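You operate a simulated robot arm through the tools that you are given. There is no shell and no other tool. Be economical: measure what you need, move in short steps, check, and stop when the job is done.

The job below is to be done with a simulated robot arm. You get a single attempt, and the scene is never put back.

JOB
Load the teal tin into the oven and run it at 80 degrees.
Fine: lid off on the bench, tin on the upper shelf; shelf in, door closed and latched before you switch on.

It is judged by the outcome, as a careful person would: the job done as asked, and still so three seconds after it is handed in. It fails if anything else is knocked over, pushed out of place, dropped, spilled or broken. Lids that push on must go on centred and level and be pressed home; caps that screw on are set level and turned clockwise until they are tight.

ROBOT AND FRAMES
A 7-joint arm with a two-finger parallel gripper on a trunk, on a base that drives. Base frame: it is fixed to the floor where the robot stands at the start and does not move with it; the origin is under the middle of the robot, x ahead of it, y to its left, z up. Lengths are in m, angles in rad, forces in N, time in s.
With the tool pointing down near the work surface it reaches from about 0.2 to 0.72 m from the robot's upright axis, wherever it stands. Its first joint turns from -2.897 to 2.897 rad. Places, roughly: free part of the drying bench [0.4, -0.1, 0.8]; oven door [0.2, -1.6, 1]; oven knob [0.3, -1.1, 1]; oven latch [0.3, -1.2, 1.2]; oven switch [0.3, -1.1, 0.9]; tin (6x6x4 cm) [0.2, -1.3, 1.1]; top of the upper oven shelf [0.2, -1.4, 1.1]; upper oven shelf [0.3, -1.4, 1.1]. Payload 1.57 kg.
Tool frame: the origin (TCP) lies between the finger pads and is the grasp point; the fingertips stand 0.03 m ahead of it; z points along the fingers, y is the line along which they close. The gripper opens to 0.11 m. The fingers are 0.024 m wide and 0.012 m thick; the gripper's body (0.048 by 0.112 m) begins 0.078 m behind the TCP.
Orientation is that of the tool frame in the base frame, as a unit quaternion [x, y, z, w]. With the fingers straight down and closing along the base's y, the tool's x points along the base's -x, its y along +y and its z along -z.

CONTROLS
- The arm moves only by the tool step_arm. Its argument "increments" is a list of rows, each an object (a shift or turn left out is 0, a gripper value left out holds the last) with "delta_pos": the shift along the tool's x, y, z in m, a list of three; "delta_rot": the turn, a rotation vector about the tool's x, y, z in rad, a list of three; "hand": the closure, from 0 (fully open) to 1 (shut). In form: [{"delta_pos": [tx, ty, tz], "delta_rot": [wx, wy, wz], "hand": hand}, ...]. A call has 1 to 8 rows; each row is the pose to reach, as a shift and turn from the pose commanded when the call began, along the tool's axes at that moment. A row lasts 0.2 s, in which the tool goes at most 0.05 m and 0.15 rad; a call with a longer step from one row to the next is refused whole, and so is a gripper value outside its range. A pose out of reach is approached as far as the arm can. The call stops where the force on the tool passes 40 N (or 10 N more than at its start, if that is more) or the arm is blocked; 0.2 s more then pass. The fingers move at their own pace (about 0.045 m/s each) and stop on an object; they squeeze with about 32 N. The grip force told is the motor's: it shows also when the fingers shut on nothing. Time passes only in rows, and 0.2 s behind the last, so rows that repeat a pose let the fingers close. It gives the time, the measured TCP pose, the force on the tool (base axes), the opening and the grip force at its end, in the units of the frame above (readings bear some noise), with the torque about the TCP (base axes, N m) and any sound that the robot's microphone picked up.
- Cameras (640 x 400 px; columns grow to the right, rows downward): "scene" is now at [-0.0107, 0.0855, 1.4461]; the picture's right is [-0.81, -0.59, 0.00], its down [-0.38, 0.52, -0.76] and it looks along [0.45, -0.62, -0.65] (base axes); focal length 261 px, centre (320, 200). "wrist" rides on the gripper at [0.07, 0.016, -0.141] in the tool frame; the picture's right is [-0.23, 0.97, 0.00], its down [-0.85, -0.20, -0.48] and it looks along [-0.47, -0.11, 0.88] (tool axes); focal length 222 px, centre (320, 200). There is no depth. A picture from a camera that has moved, and an enlarged one, comes with that camera's place and axes in the base frame and with its lens.
- capture(camera): a new picture of that camera. No time passes.
- raise_lower(by): slides the trunk up (or, below 0, down) by that many m; the arm and the scene camera ride with it, the base frame stays. It gives what a move gives, with no picture.
- steer(legs): drives the robot by 1 to 6 legs, each [ahead, turn to the left] in m and rad, along the robot's own axes; the way and the turn of a leg run together, so that a leg with both is an arc; at most 1.5 m and 3.142 rad a leg. The arm and the cameras ride along, it lands a little off, and it stops where it bumps. It gives what a move gives.
- turn_head(pan, tilt): turns the head with the scene camera to pan (to the left, within 2.705 rad either way) and tilt (down, from -0.506 to 1.204), counted from straight ahead of the robot. It gives what a move gives.
- enlarge(camera, box): a new picture of the part [left, top, right, bottom] of that camera's present view, enlarged. No time passes.
- sign_off(): hands the job in; it is judged then, once.

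Go step by step. Nothing tells you exact positions but the pictures and the camera data: compare them with the known pose of the tool, close in by small moves and look again before you grip or let go. The budget is 120 turns and 90 pictures, counting those below and the enlarged ones. Unless the task says otherwise, let go and move clear before handing in, and close with one line.

The tools are called after ">>>" as name(argument=value, ...) on one line, values as JSON. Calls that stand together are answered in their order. step_arm: Moves the arm, as the interface text tells. Its arguments: {"type":"object","properties":{"increments":{"type":"array"}},"required":["increments"]} The other tools are called the same way: raise_lower (by) slides the trunk up or down; steer (legs) drives the base; turn_head (pan, tilt) turns the head that bears the scene camera; capture (camera) takes a picture; enlarge (camera, box) takes an enlarged picture of a part of a camera's view; sign_off () hands the job in.

At the start:

```text
clock: 0.0
eef_pos: [0.2273, -0.3412, 1.1559]
ee_rot: [0.0, 1.0, 0.0, 0.0]
contact_force: [-0.2, -0.2, -0.7]
ft_torque: [-0.02, 0.02, -0.02]
width: 0.1099
gripper_force: 0.0
trunk travel left (down, up): [-0.375, 0.215]
robot x, y, heading: [-0.0002, 0.0021, 0.003]
head pan, tilt: [-0.944, 0.703]
```

scene: 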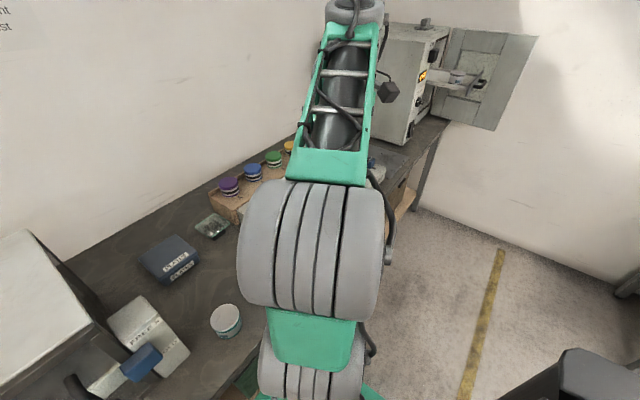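
wrist: 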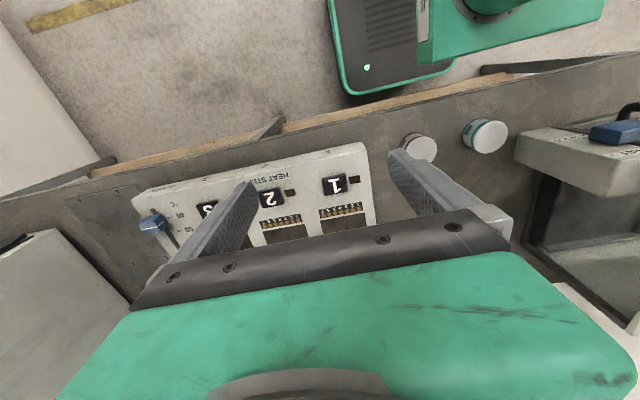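

I see the oven far to the right with its door open, and a few round tins on the bench. I'll look closer at the oven and the tins before moving.

>>> enlarge(camera="scene", box=[360, 0, 560, 150])

>>> enlarge(camera="wrist", box=[340, 80, 640, 260])

>>> enlarge(camera="scene", box=[100, 120, 320, 380])

```text
2.67 times, centred on (460, 75) of scene
camera zoom: at [-0.0107, 0.0855, 1.4461], right [-0.81, -0.59, 0.0], down [-0.38, 0.52, -0.76], along [0.45, -0.62, -0.65], focal length 696 px, centre (-53, 533)
```

zoom: 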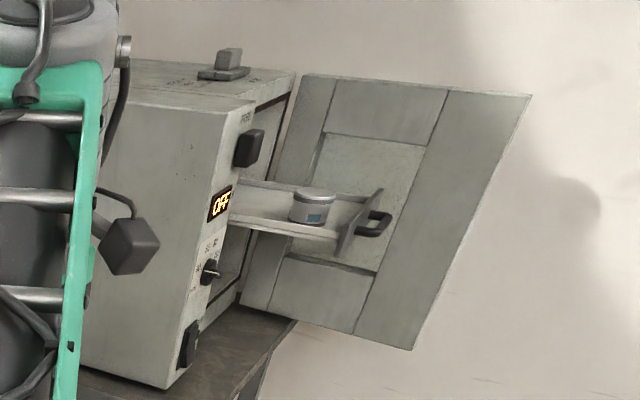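

```text
2.13 times, centred on (490, 170) of wrist
camera zoom: at [0.1567, -0.3236, 1.2966], right [0.23, 0.97, 0.0], down [0.85, -0.2, 0.48], along [0.47, -0.11, -0.88], focal length 474 px, centre (-43, 264)
```

zoom: 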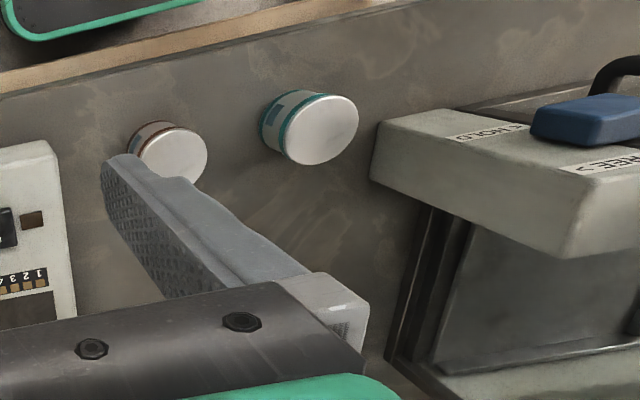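

```text
1.54 times, centred on (210, 250) of scene
camera zoom: at [-0.0107, 0.0855, 1.4461], right [-0.81, -0.59, 0.0], down [-0.38, 0.52, -0.76], along [0.45, -0.62, -0.65], focal length 402 px, centre (489, 123)
```

zoom: 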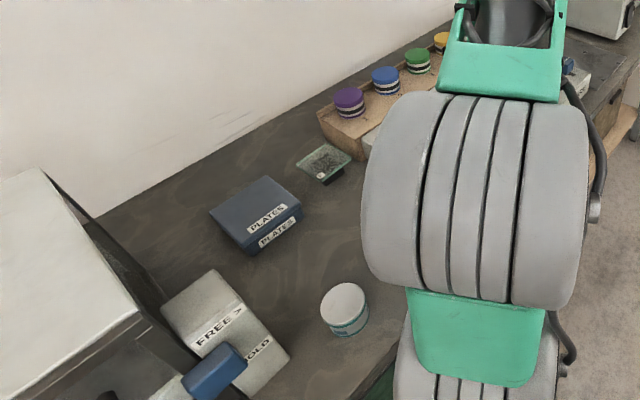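

The oven door is open and the upper shelf is already pulled out with a tin on it. Another tin with a teal band sits on the bench, so I must find out which one is meant. I'll look around the floor and at the oven.

>>> turn_head(pan=-1.9, tilt=0.6)

>>> capture(camera="scene")

```text
clock: 1.2
eef_pos: [0.2277, -0.3411, 1.1545]
ee_rot: [0.0, 1.0, 0.001, 0.0]
contact_force: [-0.3, 0.0, 0.5]
ft_torque: [0.01, 0.0, -0.03]
width: 0.1102
gripper_force: 0.0
trunk travel left (down, up): [-0.375, 0.215]
robot x, y, heading: [0.0025, -0.0023, 0.005]
head pan, tilt: [-1.901, 0.6]
```

```text
84 pictures are left
camera scene: at [-0.0889, 0.0706, 1.455], right [-0.95, 0.32, 0.0], down [0.18, 0.53, -0.82], along [-0.27, -0.78, -0.57], focal length 261 px, centre (320, 200)
```

scene: 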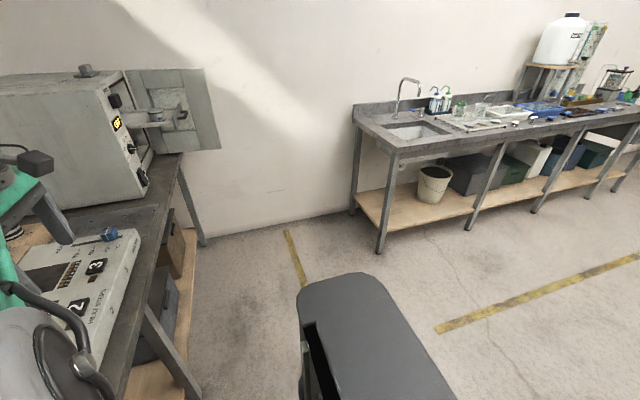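

>>> turn_head(pan=-2.4, tilt=0.9)

>>> capture(camera="scene")

```text
clock: 2.2
eef_pos: [0.2271, -0.3401, 1.1549]
ee_rot: [0.0, 1.0, 0.0, 0.0]
contact_force: [-0.1, 0.2, -0.2]
ft_torque: [0.03, -0.01, -0.02]
width: 0.1102
gripper_force: 0.1
trunk travel left (down, up): [-0.375, 0.215]
robot x, y, heading: [-0.0036, -0.0039, 0.005]
head pan, tilt: [-2.4, 0.901]
```

```text
83 pictures are left
camera scene: at [-0.116, 0.1032, 1.4303], right [-0.68, 0.74, 0.0], down [0.58, 0.53, -0.62], along [-0.46, -0.42, -0.78], focal length 261 px, centre (320, 200)
```

scene: 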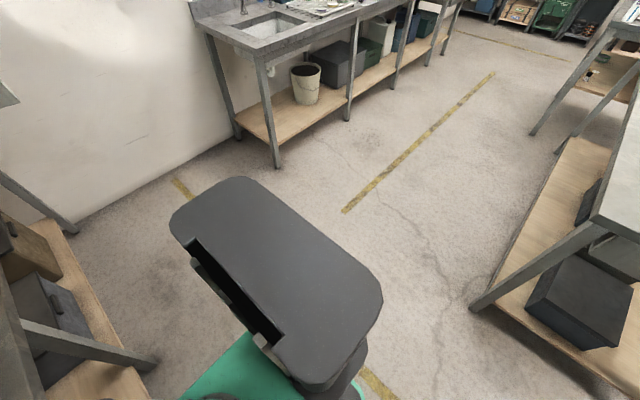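

The dark slab is the robot's own body, and the aisle behind is free. I'll back off from the bench and drive down to the oven, then look at the tin on the shelf.

>>> steer(legs=[[-0.35, 0], [0, -1.571], [0.9, 0], [0, 1.571]])

>>> turn_head(pan=-0.4, tilt=0.5)

>>> capture(camera="scene")

>>> capture(camera="wrist")

```text
clock: 16.5
eef_pos: [-0.125, -1.2692, 1.155]
ee_rot: [0.004, 1.0, 0.0, 0.0]
contact_force: [-0.4, -0.2, 0.0]
ft_torque: [0.01, 0.0, 0.0]
width: 0.1099
gripper_force: 0.0
trunk travel left (down, up): [-0.375, 0.215]
robot x, y, heading: [-0.3497, -0.9308, -0.006]
head pan, tilt: [-2.4, 0.901]
```

```text
clock: 18.4
eef_pos: [-0.1261, -1.2692, 1.1555]
ee_rot: [0.003, 1.0, -0.001, 0.001]
contact_force: [-0.5, -0.1, 0.1]
ft_torque: [0.02, -0.02, -0.02]
width: 0.1099
gripper_force: 0.1
trunk travel left (down, up): [-0.375, 0.215]
robot x, y, heading: [-0.3487, -0.9284, -0.006]
head pan, tilt: [-0.4, 0.499]
```

```text
82 pictures are left
camera scene: at [-0.3256, -0.8069, 1.4641], right [-0.4, -0.92, 0.0], down [-0.44, 0.19, -0.88], along [0.81, -0.35, -0.48], focal length 261 px, centre (320, 200)
```

scene: 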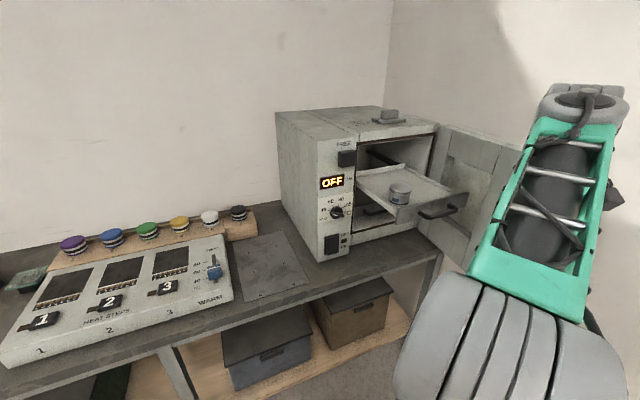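

```text
81 pictures are left
camera wrist: at [-0.1953, -1.2502, 1.2966], right [0.23, 0.97, 0.0], down [0.85, -0.2, 0.48], along [0.47, -0.11, -0.88], focal length 222 px, centre (320, 200)
```

wrist: 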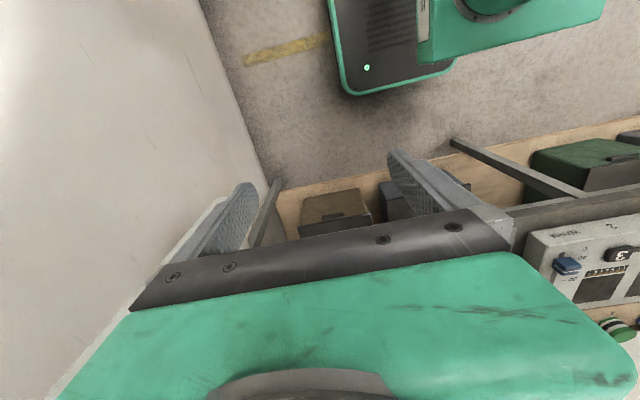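

>>> enlarge(camera="scene", box=[270, 90, 480, 270])

>>> enlarge(camera="scene", box=[360, 160, 450, 220])

>>> enlarge(camera="scene", box=[310, 130, 370, 260])

```text
2.22 times, centred on (375, 180) of scene
camera zoom: at [-0.3256, -0.8069, 1.4641], right [-0.4, -0.92, 0.0], down [-0.44, 0.19, -0.88], along [0.81, -0.35, -0.48], focal length 580 px, centre (198, 244)
```

zoom: 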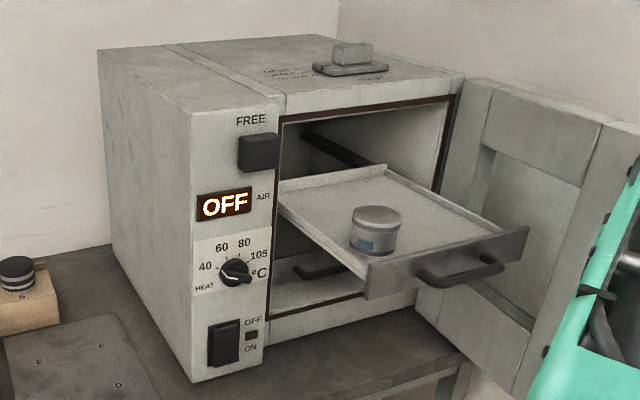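

```text
6.67 times, centred on (405, 190) of scene
camera zoom: at [-0.3256, -0.8069, 1.4641], right [-0.4, -0.92, 0.0], down [-0.44, 0.19, -0.88], along [0.81, -0.35, -0.48], focal length 1740 px, centre (-247, 267)
```

zoom: 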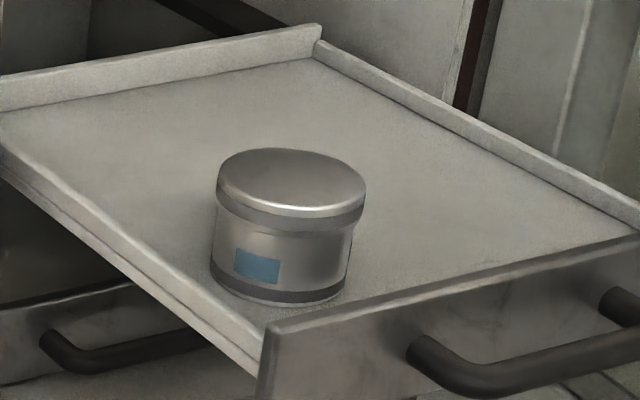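

```text
3.08 times, centred on (340, 195) of scene
camera zoom: at [-0.3256, -0.8069, 1.4641], right [-0.4, -0.92, 0.0], down [-0.44, 0.19, -0.88], along [0.81, -0.35, -0.48], focal length 803 px, centre (258, 215)
```

zoom: 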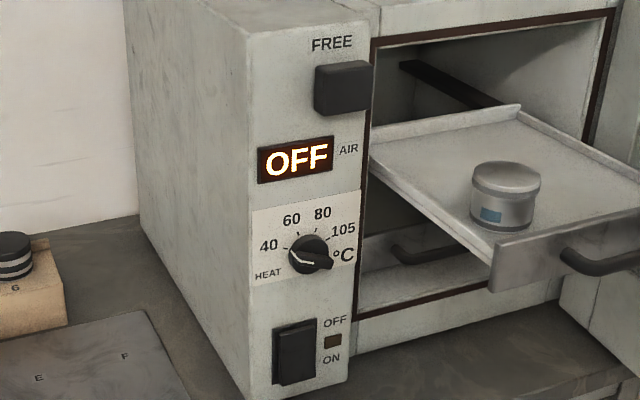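

The shelf tin has grey bands; a tin with teal bands stood on the bench. I'll read the oven's markings, and look back toward the bench tins to be sure.

>>> enlarge(camera="scene", box=[340, 95, 440, 150])

>>> turn_head(pan=0.7, tilt=0.5)

>>> capture(camera="scene")

```text
6.40 times, centred on (390, 122) of scene
camera zoom: at [-0.3256, -0.8069, 1.4641], right [-0.4, -0.92, 0.0], down [-0.44, 0.19, -0.88], along [0.81, -0.35, -0.48], focal length 1671 px, centre (-128, 696)
```

zoom: 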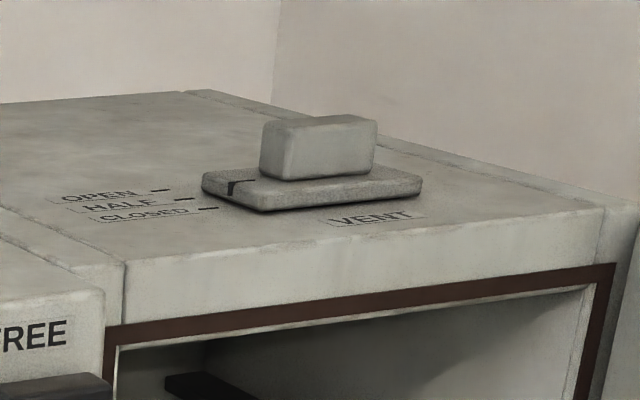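

```text
clock: 19.8
eef_pos: [-0.1259, -1.268, 1.1548]
ee_rot: [0.003, 1.0, 0.0, 0.0]
contact_force: [-0.4, -0.3, 0.1]
ft_torque: [-0.03, 0.02, 0.03]
width: 0.1102
gripper_force: 0.2
trunk travel left (down, up): [-0.375, 0.215]
robot x, y, heading: [-0.3488, -0.9279, -0.011]
head pan, tilt: [0.7, 0.499]
```

```text
76 pictures are left
camera scene: at [-0.3392, -0.7128, 1.4641], right [0.64, -0.77, 0.0], down [-0.37, -0.31, -0.88], along [0.68, 0.56, -0.48], focal length 261 px, centre (320, 200)
```

scene: 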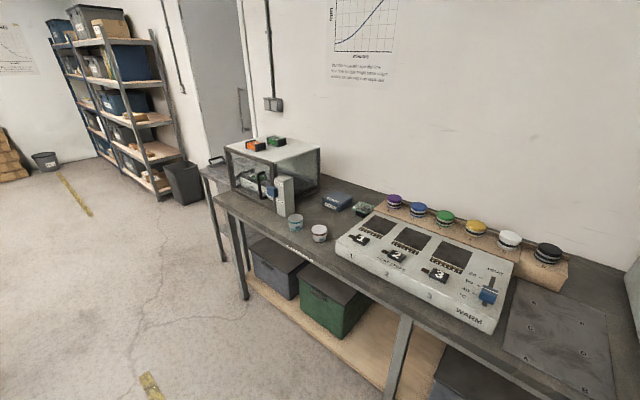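

>>> enlarge(camera="scene", box=[265, 190, 345, 260])

```text
5.71 times, centred on (305, 225) of scene
camera zoom: at [-0.3392, -0.7128, 1.4641], right [0.64, -0.77, 0.0], down [-0.37, -0.31, -0.88], along [0.68, 0.56, -0.48], focal length 1492 px, centre (406, 57)
```

zoom: 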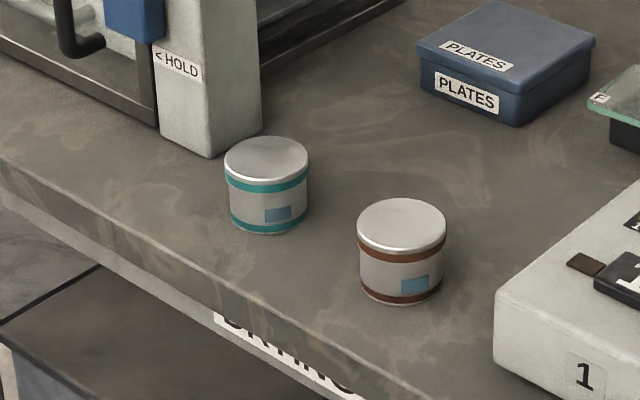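

The target is clear: the teal-banded tin, lid on, stands on the bench near (0.32, -0.03), next to a brown-banded one. I'll drive back there, staying a little off the bench.

>>> steer(legs=[[0, -1.571], [-0.9, 0], [0, 1.571], [0.23, 0]])

>>> turn_head(pan=0.0, tilt=0.75)

>>> capture(camera="scene")

>>> capture(camera="wrist")

```text
clock: 33.4
eef_pos: [0.0843, -0.3469, 1.1546]
ee_rot: [-0.015, 1.0, 0.001, 0.0]
contact_force: [0.6, -0.1, 0.0]
ft_torque: [-0.01, 0.01, 0.0]
width: 0.1099
gripper_force: 0.0
trunk travel left (down, up): [-0.375, 0.215]
robot x, y, heading: [-0.1492, -0.0158, 0.026]
head pan, tilt: [0.7, 0.499]
```

```text
clock: 34.5
eef_pos: [0.0846, -0.3488, 1.1543]
ee_rot: [-0.014, 1.0, 0.0, -0.001]
contact_force: [-0.2, 0.3, 0.1]
ft_torque: [0.0, -0.02, 0.03]
width: 0.1099
gripper_force: 0.1
trunk travel left (down, up): [-0.375, 0.215]
robot x, y, heading: [-0.1536, -0.016, 0.026]
head pan, tilt: [0.0, 0.75]
```

```text
74 pictures are left
camera scene: at [-0.1337, 0.1411, 1.4422], right [0.03, -1.0, 0.0], down [-0.68, -0.02, -0.73], along [0.73, 0.02, -0.68], focal length 261 px, centre (320, 200)
```

scene: 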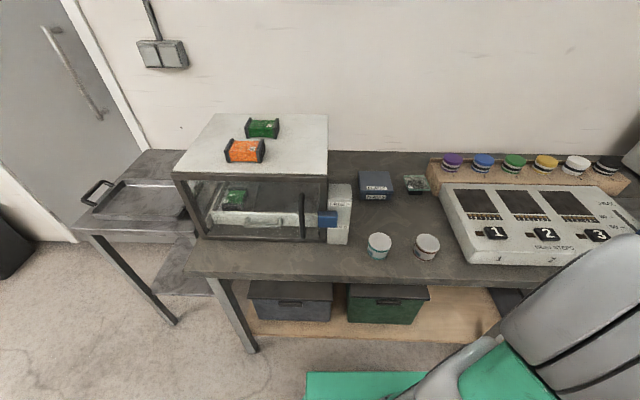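

```text
73 pictures are left
camera wrist: at [0.014, -0.3328, 1.2966], right [0.2, 0.98, 0.0], down [0.86, -0.17, 0.48], along [0.47, -0.1, -0.88], focal length 222 px, centre (320, 200)
```

wrist: 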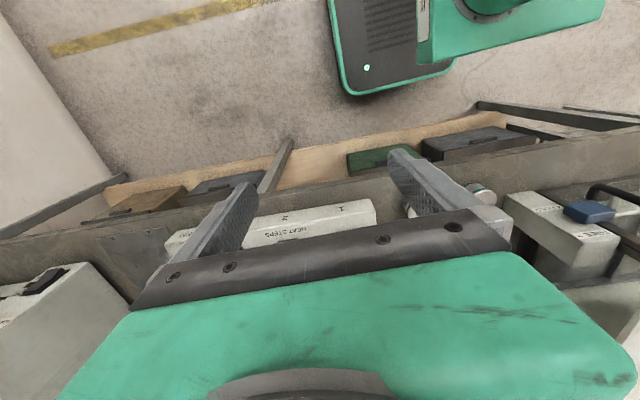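

>>> enlarge(camera="scene", box=[335, 165, 455, 275])

```text
3.64 times, centred on (395, 220) of scene
camera zoom: at [-0.1337, 0.1411, 1.4422], right [0.03, -1.0, 0.0], down [-0.68, -0.02, -0.73], along [0.73, 0.02, -0.68], focal length 949 px, centre (47, 127)
```

zoom: 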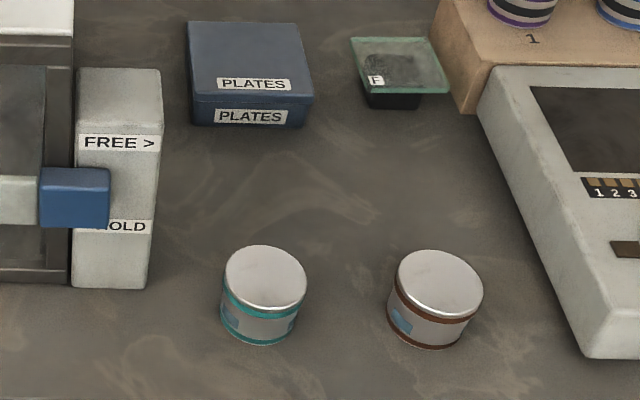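

By triangulation the teal tin stands at about (0.336, -0.019), on a bench top near z 0.795. I'll bring the open gripper above it.

>>> step_arm(increments=[{"delta_pos": [-0.029, 0.036, 0], "hand": 0.15}, {"delta_pos": [-0.058, 0.072, 0]}, {"delta_pos": [-0.087, 0.108, 0]}, {"delta_pos": [-0.116, 0.144, 0]}, {"delta_pos": [-0.145, 0.18, 0]}, {"delta_pos": [-0.174, 0.216, 0]}, {"delta_pos": [-0.203, 0.252, 0]}, {"delta_pos": [-0.232, 0.288, 0]}])

>>> step_arm(increments=[{"delta_pos": [-0.014, 0.0175, 0.03]}, {"delta_pos": [-0.0286, 0.0348, 0.06]}, {"delta_pos": [-0.0286, 0.0348, 0.1]}, {"delta_pos": [-0.0286, 0.0348, 0.14]}, {"delta_pos": [-0.0286, 0.0348, 0.18]}])

>>> capture(camera="scene")

>>> capture(camera="wrist")

```text
clock: 36.3
eef_pos: [0.3082, -0.0529, 1.1538]
ee_rot: [-0.013, 1.0, 0.0, 0.001]
contact_force: [-0.2, 0.8, -0.2]
ft_torque: [0.05, 0.01, 0.0]
width: 0.0935
gripper_force: 0.1
trunk travel left (down, up): [-0.375, 0.215]
robot x, y, heading: [-0.1551, -0.0107, 0.03]
head pan, tilt: [0.0, 0.75]
```

```text
clock: 37.5
eef_pos: [0.3372, -0.0192, 0.975]
ee_rot: [-0.014, 1.0, 0.0, 0.0]
contact_force: [-0.3, 0.2, -0.1]
ft_torque: [0.04, 0.0, 0.02]
width: 0.0936
gripper_force: 0.0
trunk travel left (down, up): [-0.375, 0.215]
robot x, y, heading: [-0.1543, -0.0155, 0.032]
head pan, tilt: [0.0, 0.75]
```

```text
71 pictures are left
camera scene: at [-0.1336, 0.1411, 1.4422], right [0.03, -1.0, 0.0], down [-0.68, -0.02, -0.73], along [0.73, 0.02, -0.68], focal length 261 px, centre (320, 200)
```

scene: 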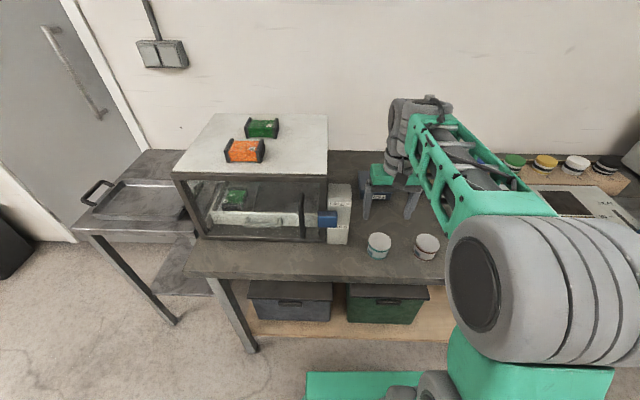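

```text
70 pictures are left
camera wrist: at [0.2663, -0.003, 1.1158], right [0.2, 0.98, 0.0], down [0.86, -0.18, 0.48], along [0.47, -0.1, -0.88], focal length 222 px, centre (320, 200)
```

wrist: 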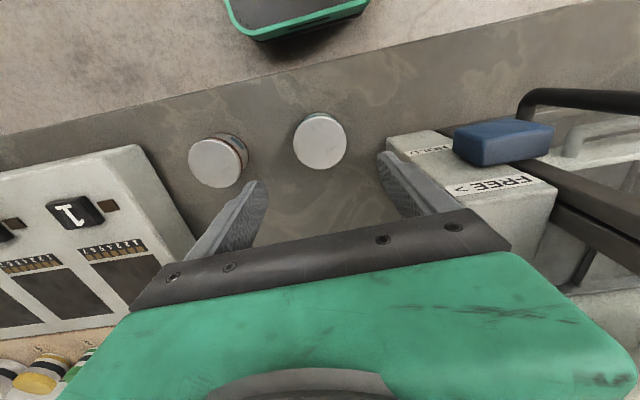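

The wrist view puts the lid centre at about (0.332, -0.017). I'll descend so that the fingertips hang just above the lid and compare heights.

>>> step_arm(increments=[{"delta_pos": [0.005, 0.002, 0.03]}, {"delta_pos": [0.005, 0.002, 0.06]}, {"delta_pos": [0.005, 0.002, 0.09]}])

>>> enlarge(camera="scene", box=[335, 185, 455, 265])

>>> capture(camera="wrist")

```text
clock: 38.3
eef_pos: [0.3311, -0.0156, 0.8845]
ee_rot: [-0.014, 1.0, 0.0, 0.0]
contact_force: [0.5, 0.4, -0.4]
ft_torque: [-0.02, 0.01, -0.01]
width: 0.0938
gripper_force: 0.0
trunk travel left (down, up): [-0.375, 0.215]
robot x, y, heading: [-0.1495, -0.0166, 0.026]
head pan, tilt: [0.0, 0.75]
```

```text
5.00 times, centred on (395, 225) of scene
camera zoom: at [-0.1337, 0.1411, 1.4422], right [0.03, -1.0, 0.0], down [-0.68, -0.02, -0.73], along [0.73, 0.02, -0.68], focal length 1305 px, centre (-55, 75)
```

zoom: 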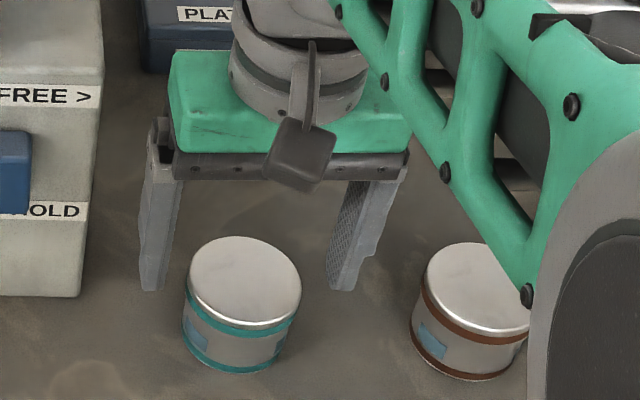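

```text
68 pictures are left
camera wrist: at [0.2606, -0.0009, 1.0249], right [0.2, 0.98, 0.0], down [0.86, -0.18, 0.48], along [0.47, -0.1, -0.88], focal length 222 px, centre (320, 200)
```

wrist: 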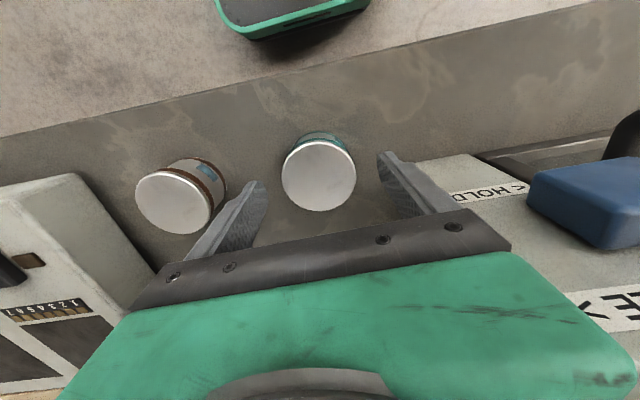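

The fingers straddle the lid evenly. To get the lid height exactly I'll rise, shut the fingers and gently touch down on top of it.

>>> step_arm(increments=[{"delta_pos": [0, 0, -0.02], "hand": 1}, {"delta_pos": [0, 0, -0.02]}, {"delta_pos": [0, 0, -0.02]}, {"delta_pos": [0, 0, -0.02]}, {"delta_pos": [0, 0, -0.02]}, {"delta_pos": [0, 0, -0.01]}, {"delta_pos": [0, 0, -0.005]}, {"delta_pos": [0, 0, 0.0]}])

>>> step_arm(increments=[{"delta_pos": [0, 0, 0.003]}, {"delta_pos": [0, 0, 0.006]}])

```text
clock: 40.1
eef_pos: [0.3311, -0.0164, 0.886]
ee_rot: [-0.014, 1.0, 0.0, 0.0]
contact_force: [-0.3, 0.1, -0.1]
ft_torque: [0.01, 0.02, 0.0]
width: 0.0
gripper_force: 20.9
trunk travel left (down, up): [-0.375, 0.215]
robot x, y, heading: [-0.1525, -0.0174, 0.029]
head pan, tilt: [0.0, 0.75]
```

```text
clock: 40.7
eef_pos: [0.3313, -0.0173, 0.8819]
ee_rot: [-0.013, 1.0, 0.0, 0.002]
contact_force: [-2.5, -0.2, 14.6]
ft_torque: [-0.04, 0.14, -0.02]
width: 0.0
gripper_force: 21.9
trunk travel left (down, up): [-0.375, 0.215]
robot x, y, heading: [-0.1502, -0.0143, 0.033]
head pan, tilt: [0.0, 0.75]
```

The lid top is at z ≈ 0.853. I'll lift, open, and go down to grip only the top 8 mm of the lid's rim.

>>> step_arm(increments=[{"delta_pos": [0, 0, -0.02], "hand": 0.15}, {"delta_pos": [0, 0, -0.02]}, {"delta_pos": [0, 0, -0.02]}, {"delta_pos": [0, 0, -0.02]}, {"delta_pos": [0, 0, -0.02]}, {"delta_pos": [0, 0, -0.02]}, {"delta_pos": [0, 0, -0.008]}, {"delta_pos": [0, 0, 0.003]}])

>>> step_arm(increments=[{"hand": 1}, {"hand": 1}, {"hand": 1}, {"hand": 1}])

>>> enlarge(camera="scene", box=[335, 185, 455, 265])

```text
clock: 42.5
eef_pos: [0.3315, -0.0159, 0.8778]
ee_rot: [-0.014, 1.0, 0.0, 0.0]
contact_force: [-0.2, -0.4, 0.0]
ft_torque: [-0.01, 0.0, 0.03]
width: 0.0936
gripper_force: 0.0
trunk travel left (down, up): [-0.375, 0.215]
robot x, y, heading: [-0.1503, -0.0147, 0.021]
head pan, tilt: [0.0, 0.75]
```

```text
clock: 43.5
eef_pos: [0.3307, -0.0164, 0.8761]
ee_rot: [-0.014, 1.0, 0.001, 0.0]
contact_force: [-0.5, -0.2, 0.6]
ft_torque: [-0.01, 0.01, -0.03]
width: 0.062
gripper_force: 31.8
trunk travel left (down, up): [-0.375, 0.215]
robot x, y, heading: [-0.1538, -0.0129, 0.028]
head pan, tilt: [0.0, 0.75]
```

```text
5.00 times, centred on (395, 225) of scene
camera zoom: at [-0.1337, 0.1411, 1.4421], right [0.03, -1.0, 0.0], down [-0.68, -0.02, -0.73], along [0.73, 0.02, -0.68], focal length 1305 px, centre (-55, 75)
```

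zoom: 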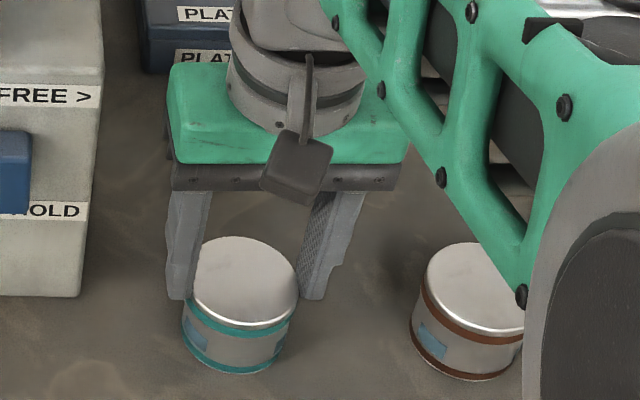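

The fingers hold the rim at 62 mm. I'll lift slowly and see whether only the lid comes up.

>>> step_arm(increments=[{"delta_pos": [0, 0, -0.003]}, {"delta_pos": [0, 0, -0.006]}, {"delta_pos": [0, 0, -0.009]}, {"delta_pos": [0, 0, -0.012]}, {"delta_pos": [0, 0, -0.015]}])

>>> enlarge(camera="scene", box=[335, 185, 455, 265])

```text
clock: 44.7
eef_pos: [0.3311, -0.0167, 0.8916]
ee_rot: [-0.014, 1.0, 0.0, -0.001]
contact_force: [-0.8, 0.1, 0.7]
ft_torque: [0.01, 0.02, -0.01]
width: 0.0617
gripper_force: 32.1
trunk travel left (down, up): [-0.375, 0.215]
robot x, y, heading: [-0.1511, -0.0164, 0.029]
head pan, tilt: [0.0, 0.75]
```

```text
5.00 times, centred on (395, 225) of scene
camera zoom: at [-0.1337, 0.1411, 1.4421], right [0.03, -1.0, 0.0], down [-0.68, -0.02, -0.73], along [0.73, 0.02, -0.68], focal length 1305 px, centre (-55, 75)
```

zoom: 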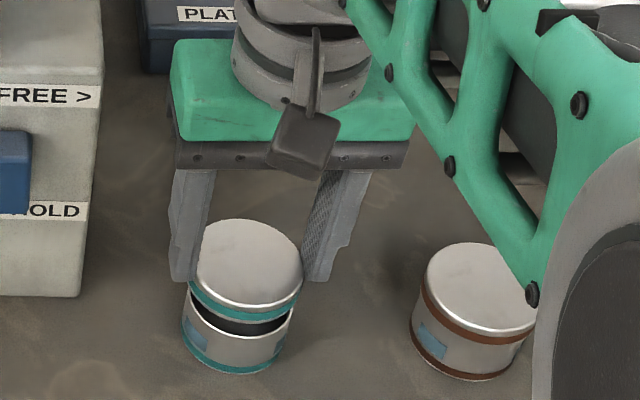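

Only the lid came up; the tin stays put and open. I'll carry the lid to the free bench area behind the tins, around (0.44, -0.08).

>>> step_arm(increments=[{"delta_pos": [0, 0, -0.035]}, {"delta_pos": [-0.036, -0.022, -0.035]}, {"delta_pos": [-0.072, -0.044, -0.035]}, {"delta_pos": [-0.107, -0.067, -0.035]}, {"delta_pos": [-0.107, -0.067, -0.0]}, {"delta_pos": [-0.107, -0.067, 0.03]}, {"delta_pos": [-0.107, -0.067, 0.045]}])

>>> step_arm(increments=[{"delta_pos": [0, 0, 0.003]}, {"delta_pos": [0, 0, 0.006]}])

>>> enlarge(camera="scene", box=[335, 165, 455, 265])

```text
clock: 46.3
eef_pos: [0.4401, -0.0798, 0.8474]
ee_rot: [-0.014, 1.0, 0.0, 0.0]
contact_force: [0.3, -0.5, 0.4]
ft_torque: [0.01, 0.04, -0.01]
width: 0.0619
gripper_force: 31.8
trunk travel left (down, up): [-0.375, 0.215]
robot x, y, heading: [-0.1504, -0.0158, 0.026]
head pan, tilt: [0.0, 0.75]
```

```text
clock: 46.9
eef_pos: [0.44, -0.0803, 0.8437]
ee_rot: [-0.014, 1.0, 0.0, 0.002]
contact_force: [-2.2, 1.2, 15.7]
ft_torque: [0.01, 0.15, -0.03]
width: 0.0619
gripper_force: 31.6
trunk travel left (down, up): [-0.375, 0.215]
robot x, y, heading: [-0.1506, -0.0127, 0.031]
head pan, tilt: [0.0, 0.75]
```

```text
4.00 times, centred on (395, 215) of scene
camera zoom: at [-0.135, 0.1413, 1.4425], right [0.03, -1.0, 0.0], down [-0.68, -0.02, -0.73], along [0.73, 0.02, -0.68], focal length 1044 px, centre (20, 140)
```

zoom: 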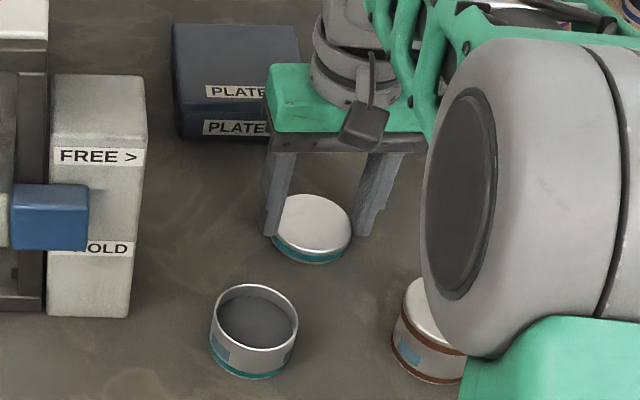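

The lid rests on the bench. I'll release it, rise, and go back over the open tin.

>>> step_arm(increments=[{"delta_pos": [0, 0, -0.004]}, {"delta_pos": [0, 0, -0.004], "hand": 0.15}, {"delta_pos": [0, 0, -0.004]}, {"delta_pos": [0, 0, -0.004]}, {"delta_pos": [0, 0, -0.03]}, {"delta_pos": [0, 0, -0.07]}, {"delta_pos": [0, 0, -0.1]}])

>>> step_arm(increments=[{"delta_pos": [0.036, 0.022, 0]}, {"delta_pos": [0.072, 0.044, 0]}, {"delta_pos": [0.109, 0.067, 0]}, {"delta_pos": [0.109, 0.067, 0.03]}])

>>> capture(camera="wrist")

>>> enlarge(camera="scene", box=[335, 165, 455, 265])

```text
clock: 48.5
eef_pos: [0.4389, -0.0791, 0.9422]
ee_rot: [-0.013, 1.0, 0.0, 0.0]
contact_force: [-0.4, 0.4, -0.1]
ft_torque: [-0.02, 0.0, 0.01]
width: 0.0934
gripper_force: 0.0
trunk travel left (down, up): [-0.375, 0.215]
robot x, y, heading: [-0.1512, -0.0156, 0.034]
head pan, tilt: [0.0, 0.75]
```

```text
clock: 49.5
eef_pos: [0.3287, -0.0145, 0.9108]
ee_rot: [-0.014, 1.0, 0.0, 0.0]
contact_force: [1.0, 0.0, -0.5]
ft_torque: [0.0, 0.01, 0.01]
width: 0.0934
gripper_force: 0.1
trunk travel left (down, up): [-0.375, 0.215]
robot x, y, heading: [-0.1516, -0.0131, 0.029]
head pan, tilt: [0.0, 0.75]
```

```text
64 pictures are left
camera wrist: at [0.2583, 0.0007, 1.0523], right [0.2, 0.98, 0.0], down [0.86, -0.18, 0.48], along [0.47, -0.1, -0.88], focal length 222 px, centre (320, 200)
```

wrist: 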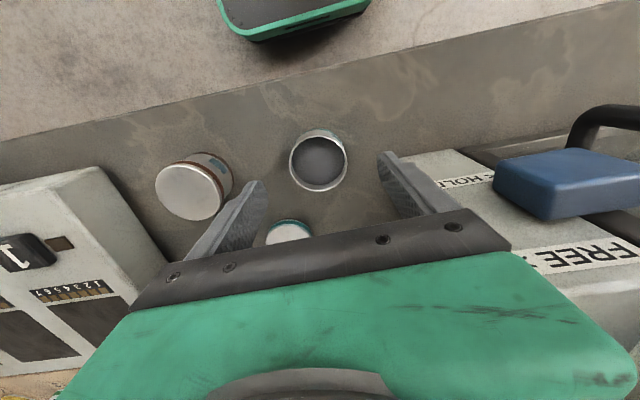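

```text
4.00 times, centred on (395, 215) of scene
camera zoom: at [-0.1341, 0.1413, 1.4422], right [0.03, -1.0, 0.0], down [-0.68, -0.02, -0.73], along [0.73, 0.02, -0.68], focal length 1044 px, centre (20, 140)
```

zoom: 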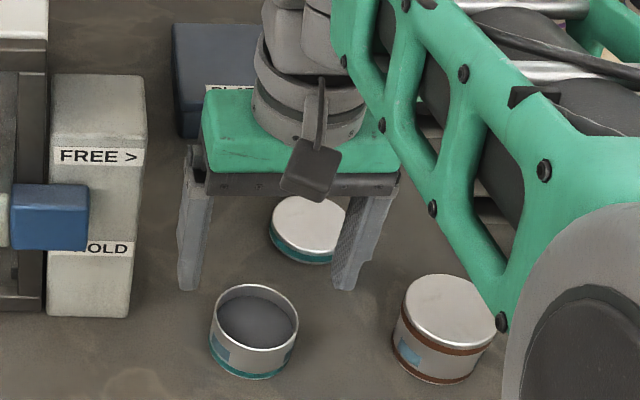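

The tin's rim is centred under the gripper. I'll go down around the body and grip it.

>>> step_arm(increments=[{"delta_pos": [0.001, 0, 0.03]}, {"delta_pos": [0.001, 0, 0.055]}, {"delta_pos": [0.001, 0, 0.066]}, {"delta_pos": [0.001, 0, 0.066], "hand": 1}, {"delta_pos": [0.001, 0, 0.066]}, {"delta_pos": [0.001, 0, 0.066]}, {"delta_pos": [0.001, 0, 0.066]}])

>>> step_arm(increments=[{"delta_pos": [0, 0, -0.005]}, {"delta_pos": [0, 0, -0.015]}, {"delta_pos": [0, 0, -0.03]}])

>>> enlarge(camera="scene", box=[335, 165, 455, 265])

```text
clock: 51.1
eef_pos: [0.3266, -0.0152, 0.8452]
ee_rot: [-0.014, 1.0, 0.0, 0.0]
contact_force: [0.6, -0.2, -0.1]
ft_torque: [-0.02, 0.03, -0.01]
width: 0.059
gripper_force: 30.7
trunk travel left (down, up): [-0.375, 0.215]
robot x, y, heading: [-0.1522, -0.0119, 0.032]
head pan, tilt: [0.0, 0.75]
```

```text
clock: 51.9
eef_pos: [0.3269, -0.0155, 0.8755]
ee_rot: [-0.015, 1.0, 0.0, 0.001]
contact_force: [0.5, 0.5, -1.0]
ft_torque: [-0.03, 0.01, -0.01]
width: 0.0591
gripper_force: 32.2
trunk travel left (down, up): [-0.375, 0.215]
robot x, y, heading: [-0.1493, -0.015, 0.031]
head pan, tilt: [0.0, 0.75]
```

```text
4.00 times, centred on (395, 215) of scene
camera zoom: at [-0.1336, 0.1411, 1.4421], right [0.03, -1.0, 0.0], down [-0.68, -0.02, -0.73], along [0.73, 0.02, -0.68], focal length 1044 px, centre (20, 140)
```

zoom: 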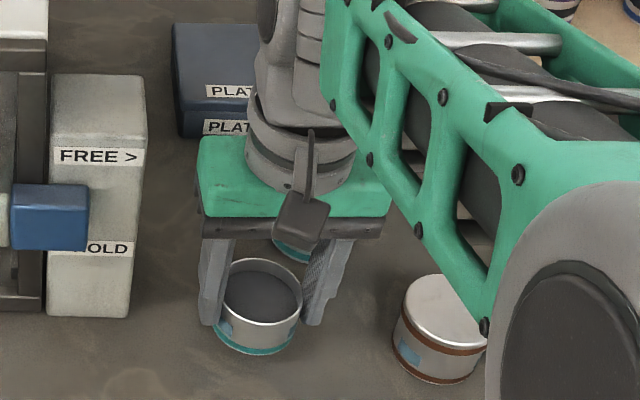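

The tin is held at 59 mm and hangs level. I'll raise it well clear, draw it in a bit, and drive gently to the oven.

>>> step_arm(increments=[{"delta_pos": [0, 0, -0.045]}, {"delta_pos": [0, 0, -0.09]}, {"delta_pos": [0, 0, -0.135]}, {"delta_pos": [0.02, 0, -0.18]}, {"delta_pos": [0.04, 0, -0.225]}, {"delta_pos": [0.06, 0, -0.27]}, {"delta_pos": [0.08, 0, -0.315]}, {"delta_pos": [0.1, 0, -0.35]}])

>>> steer(legs=[[-0.22, 0], [0, -1.6], [1.1, 0], [0, 1.571]])

>>> turn_head(pan=-0.3, tilt=0.6)

>>> capture(camera="scene")

>>> capture(camera="wrist")

```text
clock: 53.7
eef_pos: [0.2351, -0.0177, 1.2225]
ee_rot: [-0.015, 1.0, 0.0, 0.008]
contact_force: [19.7, 0.3, -28.3]
ft_torque: [-0.15, 1.27, -0.08]
width: 0.0589
gripper_force: 32.1
trunk travel left (down, up): [-0.375, 0.215]
robot x, y, heading: [-0.1484, -0.0153, 0.027]
head pan, tilt: [0.0, 0.75]
stopped in row 8: the force on the tool passed its limit at 109 N (the readings are from after the stop); the commanded pose is now the measured one
```

```text
clock: 54.6
eef_pos: [0.2162, -0.0178, 1.2228]
ee_rot: [-0.015, 1.0, -0.002, 0.009]
contact_force: [6.3, 1.9, -9.5]
ft_torque: [-0.2, 0.34, -0.12]
width: 0.0591
gripper_force: 31.8
trunk travel left (down, up): [-0.375, 0.215]
robot x, y, heading: [-0.1755, -0.0159, 0.03]
head pan, tilt: [0.0, 0.75]
stopped in leg 1: the force on the tool passed its limit at 46 N (the readings are from after the stop); the commanded pose is now the measured one
```

```text
clock: 55.4
eef_pos: [0.2139, -0.0182, 1.2221]
ee_rot: [-0.015, 1.0, -0.001, 0.01]
contact_force: [9.2, -0.7, -15.1]
ft_torque: [0.17, 0.43, 0.1]
width: 0.059
gripper_force: 32.3
trunk travel left (down, up): [-0.375, 0.215]
robot x, y, heading: [-0.1729, -0.0142, 0.029]
head pan, tilt: [-0.3, 0.6]
```

```text
61 pictures are left
camera scene: at [-0.152, 0.1145, 1.455], right [-0.27, -0.96, 0.0], down [-0.54, 0.15, -0.82], along [0.79, -0.22, -0.57], focal length 261 px, centre (320, 200)
```

scene: 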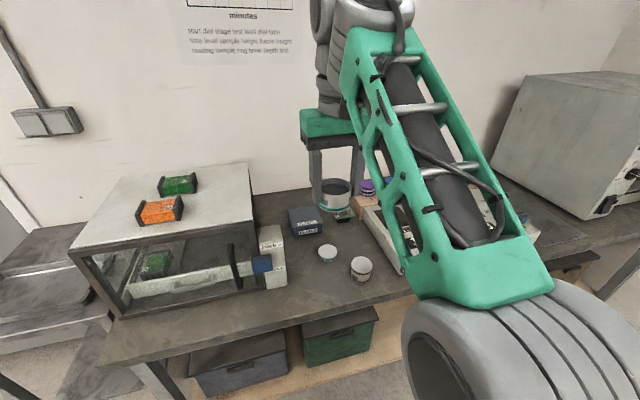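

```text
60 pictures are left
camera wrist: at [0.1405, -0.0029, 1.3623], right [0.2, 0.98, 0.0], down [0.85, -0.17, 0.5], along [0.49, -0.1, -0.87], focal length 222 px, centre (320, 200)
```

wrist: 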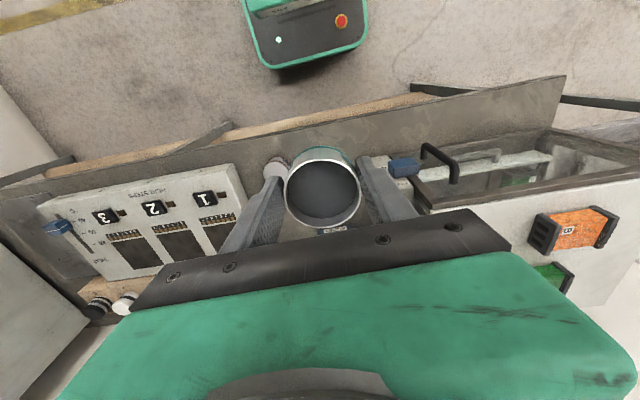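

Drawing the arm in at that height folded it against itself, so the force guard stopped me; the tin is still held upright. I'll ease out forward and down, check the force is gone.

>>> step_arm(increments=[{"delta_pos": [-0.02, 0, 0.02]}, {"delta_pos": [-0.06, 0, 0.04], "delta_rot": [0, 0.01, 0]}, {"delta_pos": [-0.1, 0, 0.05], "delta_rot": [0, 0.02, 0]}])

>>> capture(camera="scene")

```text
clock: 56.2
eef_pos: [0.3167, -0.0158, 1.1739]
ee_rot: [-0.015, 1.0, -0.001, -0.001]
contact_force: [-0.3, -0.5, -1.3]
ft_torque: [0.01, 0.02, -0.03]
width: 0.0588
gripper_force: 32.4
trunk travel left (down, up): [-0.375, 0.215]
robot x, y, heading: [-0.1713, -0.0148, 0.029]
head pan, tilt: [-0.3, 0.6]
```

```text
59 pictures are left
camera scene: at [-0.1516, 0.1145, 1.455], right [-0.27, -0.96, 0.0], down [-0.54, 0.15, -0.82], along [0.79, -0.22, -0.57], focal length 261 px, centre (320, 200)
```

scene: 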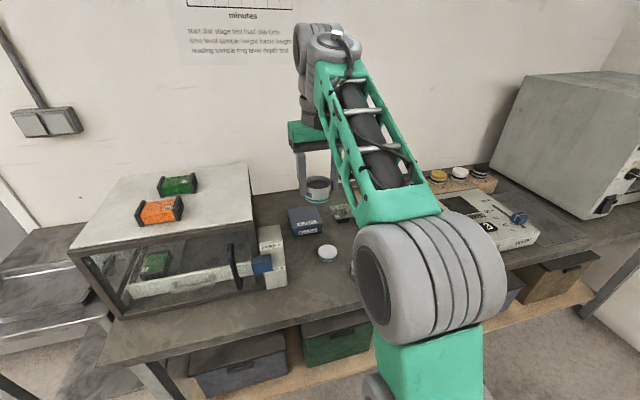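

Force is back to zero and the tin is level. I'll gain height with the trunk instead, then drive.

>>> raise_lower(by=0.15)

>>> steer(legs=[[-0.22, 0], [0, -1.6], [1.1, 0], [0, 1.571]])

>>> turn_head(pan=-0.3, tilt=0.6)

>>> capture(camera="scene")

>>> capture(camera="wrist")

```text
clock: 57.9
eef_pos: [0.3157, -0.0151, 1.324]
ee_rot: [-0.015, 1.0, 0.0, -0.001]
contact_force: [0.0, -0.3, -1.5]
ft_torque: [-0.03, 0.0, -0.02]
width: 0.059
gripper_force: 32.1
trunk travel left (down, up): [-0.525, 0.065]
robot x, y, heading: [-0.1748, -0.0188, 0.031]
head pan, tilt: [-0.3, 0.6]
```

```text
clock: 72.6
eef_pos: [0.0915, -1.1443, 1.3258]
ee_rot: [0.004, 1.0, -0.001, 0.0]
contact_force: [-1.0, 1.0, -2.0]
ft_torque: [-0.01, 0.03, 0.0]
width: 0.0592
gripper_force: 31.5
trunk travel left (down, up): [-0.525, 0.065]
robot x, y, heading: [-0.3973, -1.1302, -0.009]
head pan, tilt: [-0.3, 0.6]
```

```text
clock: 73.2
eef_pos: [0.0906, -1.1466, 1.3237]
ee_rot: [0.005, 1.0, -0.002, 0.0]
contact_force: [0.2, -0.4, -1.5]
ft_torque: [0.0, 0.03, 0.03]
width: 0.059
gripper_force: 31.9
trunk travel left (down, up): [-0.525, 0.065]
robot x, y, heading: [-0.3999, -1.1281, -0.009]
head pan, tilt: [-0.3, 0.6]
```

```text
58 pictures are left
camera scene: at [-0.372, -0.9983, 1.605], right [-0.3, -0.95, 0.0], down [-0.54, 0.17, -0.83], along [0.79, -0.25, -0.56], focal length 261 px, centre (320, 200)
```

scene: 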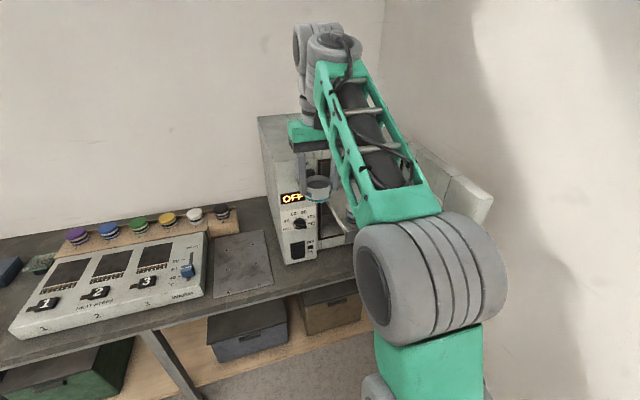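

```text
57 pictures are left
camera wrist: at [0.0207, -1.1275, 1.4653], right [0.23, 0.97, 0.0], down [0.85, -0.21, 0.48], along [0.46, -0.11, -0.88], focal length 222 px, centre (320, 200)
```

wrist: 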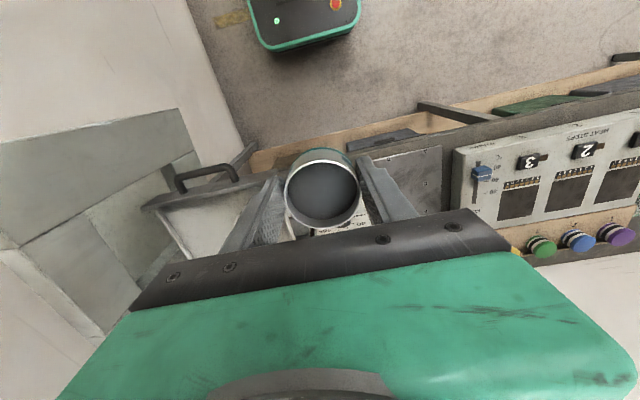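

From the earlier two views I triangulate the grey tin at (0.239, -1.319) with its lid top at z 1.115, the shelf spanning x 0.17–0.44, y -1.265 to -1.52, surface near 1.065. I'll hover the teal tin over the empty half at about (0.25, -1.435).

>>> step_arm(increments=[{"delta_pos": [-0.023, -0.041, 0]}, {"delta_pos": [-0.046, -0.082, 0]}, {"delta_pos": [-0.069, -0.123, 0]}, {"delta_pos": [-0.092, -0.164, 0]}, {"delta_pos": [-0.115, -0.205, 0]}, {"delta_pos": [-0.138, -0.246, 0]}, {"delta_pos": [-0.162, -0.287, 0]}])

>>> step_arm(increments=[{"delta_pos": [0, 0, 0.04]}, {"delta_pos": [0, 0, 0.08]}, {"delta_pos": [0, 0, 0.12]}])

>>> capture(camera="scene")

>>> capture(camera="wrist")

```text
clock: 73.9
eef_pos: [0.1452, -1.2405, 1.3255]
ee_rot: [0.009, 1.0, -0.002, 0.008]
contact_force: [12.0, -4.7, -17.6]
ft_torque: [0.32, 0.32, 0.17]
width: 0.0592
gripper_force: 31.6
out of reach, approached as far as the arm can: row 3
trunk travel left (down, up): [-0.525, 0.065]
robot x, y, heading: [-0.3971, -1.1316, -0.007]
head pan, tilt: [-0.3, 0.6]
stopped in row 3: the force on the tool passed its limit at 114 N (the readings are from after the stop); the commanded pose is now the measured one
```

```text
clock: 74.7
eef_pos: [0.1462, -1.2415, 1.2067]
ee_rot: [0.01, 1.0, -0.002, 0.009]
contact_force: [-0.2, 0.0, -1.5]
ft_torque: [0.03, 0.0, 0.0]
width: 0.0593
gripper_force: 32.2
trunk travel left (down, up): [-0.525, 0.065]
robot x, y, heading: [-0.3983, -1.1295, -0.008]
head pan, tilt: [-0.3, 0.6]
```

```text
56 pictures are left
camera scene: at [-0.3719, -0.9983, 1.6051], right [-0.3, -0.95, 0.0], down [-0.54, 0.17, -0.83], along [0.79, -0.25, -0.56], focal length 261 px, centre (320, 200)
```

scene: 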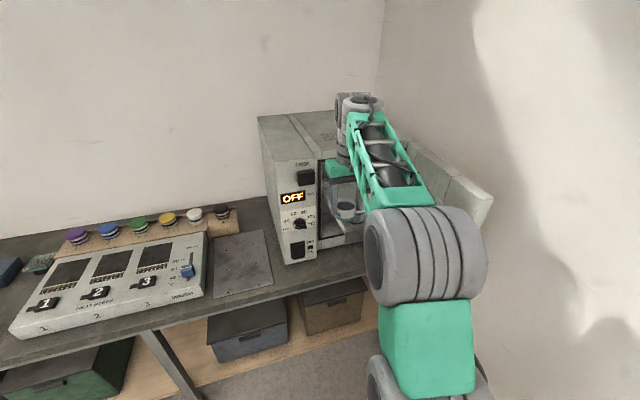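

```text
55 pictures are left
camera wrist: at [0.0749, -1.2211, 1.3462], right [0.25, 0.97, 0.0], down [0.84, -0.22, 0.49], along [0.48, -0.12, -0.87], focal length 222 px, centre (320, 200)
```

wrist: 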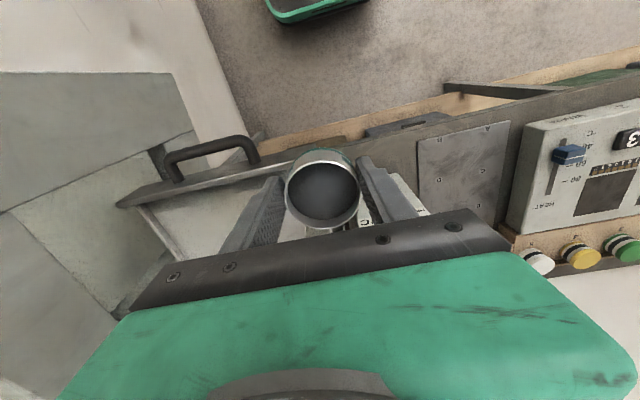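

That was another reach limit high up, close to full extension; lower down it is free and the tin is fine. I'll swing the tin to the right at this height, levelling it, then drive the base a little nearer.

>>> step_arm(increments=[{"delta_pos": [0.01, -0.04, 0], "delta_rot": [0, 0.009, 0]}, {"delta_pos": [0.02, -0.08, 0], "delta_rot": [0, 0.018, 0]}, {"delta_pos": [0.03, -0.12, 0], "delta_rot": [0, 0.018, 0]}, {"delta_pos": [0.042, -0.16, 0], "delta_rot": [0, 0.018, 0]}, {"delta_pos": [0.042, -0.194, 0], "delta_rot": [0, 0.018, 0]}])

>>> capture(camera="wrist")

>>> capture(camera="scene")

```text
clock: 75.9
eef_pos: [0.0997, -1.4327, 1.2073]
ee_rot: [0.011, 1.0, -0.002, -0.001]
contact_force: [0.1, -0.1, -1.4]
ft_torque: [0.01, 0.01, 0.02]
width: 0.0589
gripper_force: 32.0
trunk travel left (down, up): [-0.525, 0.065]
robot x, y, heading: [-0.3972, -1.1254, -0.012]
head pan, tilt: [-0.3, 0.6]
```

```text
54 pictures are left
camera wrist: at [0.0307, -1.4142, 1.348], right [0.25, 0.97, 0.0], down [0.85, -0.22, 0.48], along [0.46, -0.12, -0.88], focal length 222 px, centre (320, 200)
```

wrist: 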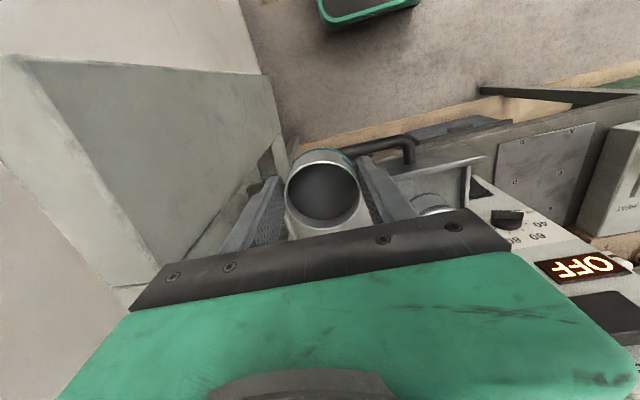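

```text
53 pictures are left
camera scene: at [-0.3718, -0.9991, 1.6051], right [-0.31, -0.95, 0.0], down [-0.54, 0.17, -0.82], along [0.79, -0.25, -0.57], focal length 261 px, centre (320, 200)
```

scene: 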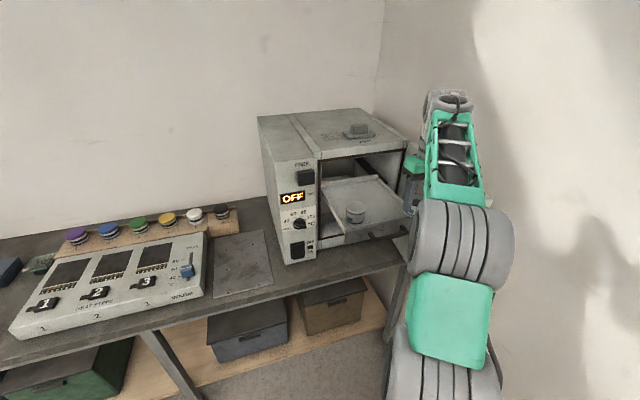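

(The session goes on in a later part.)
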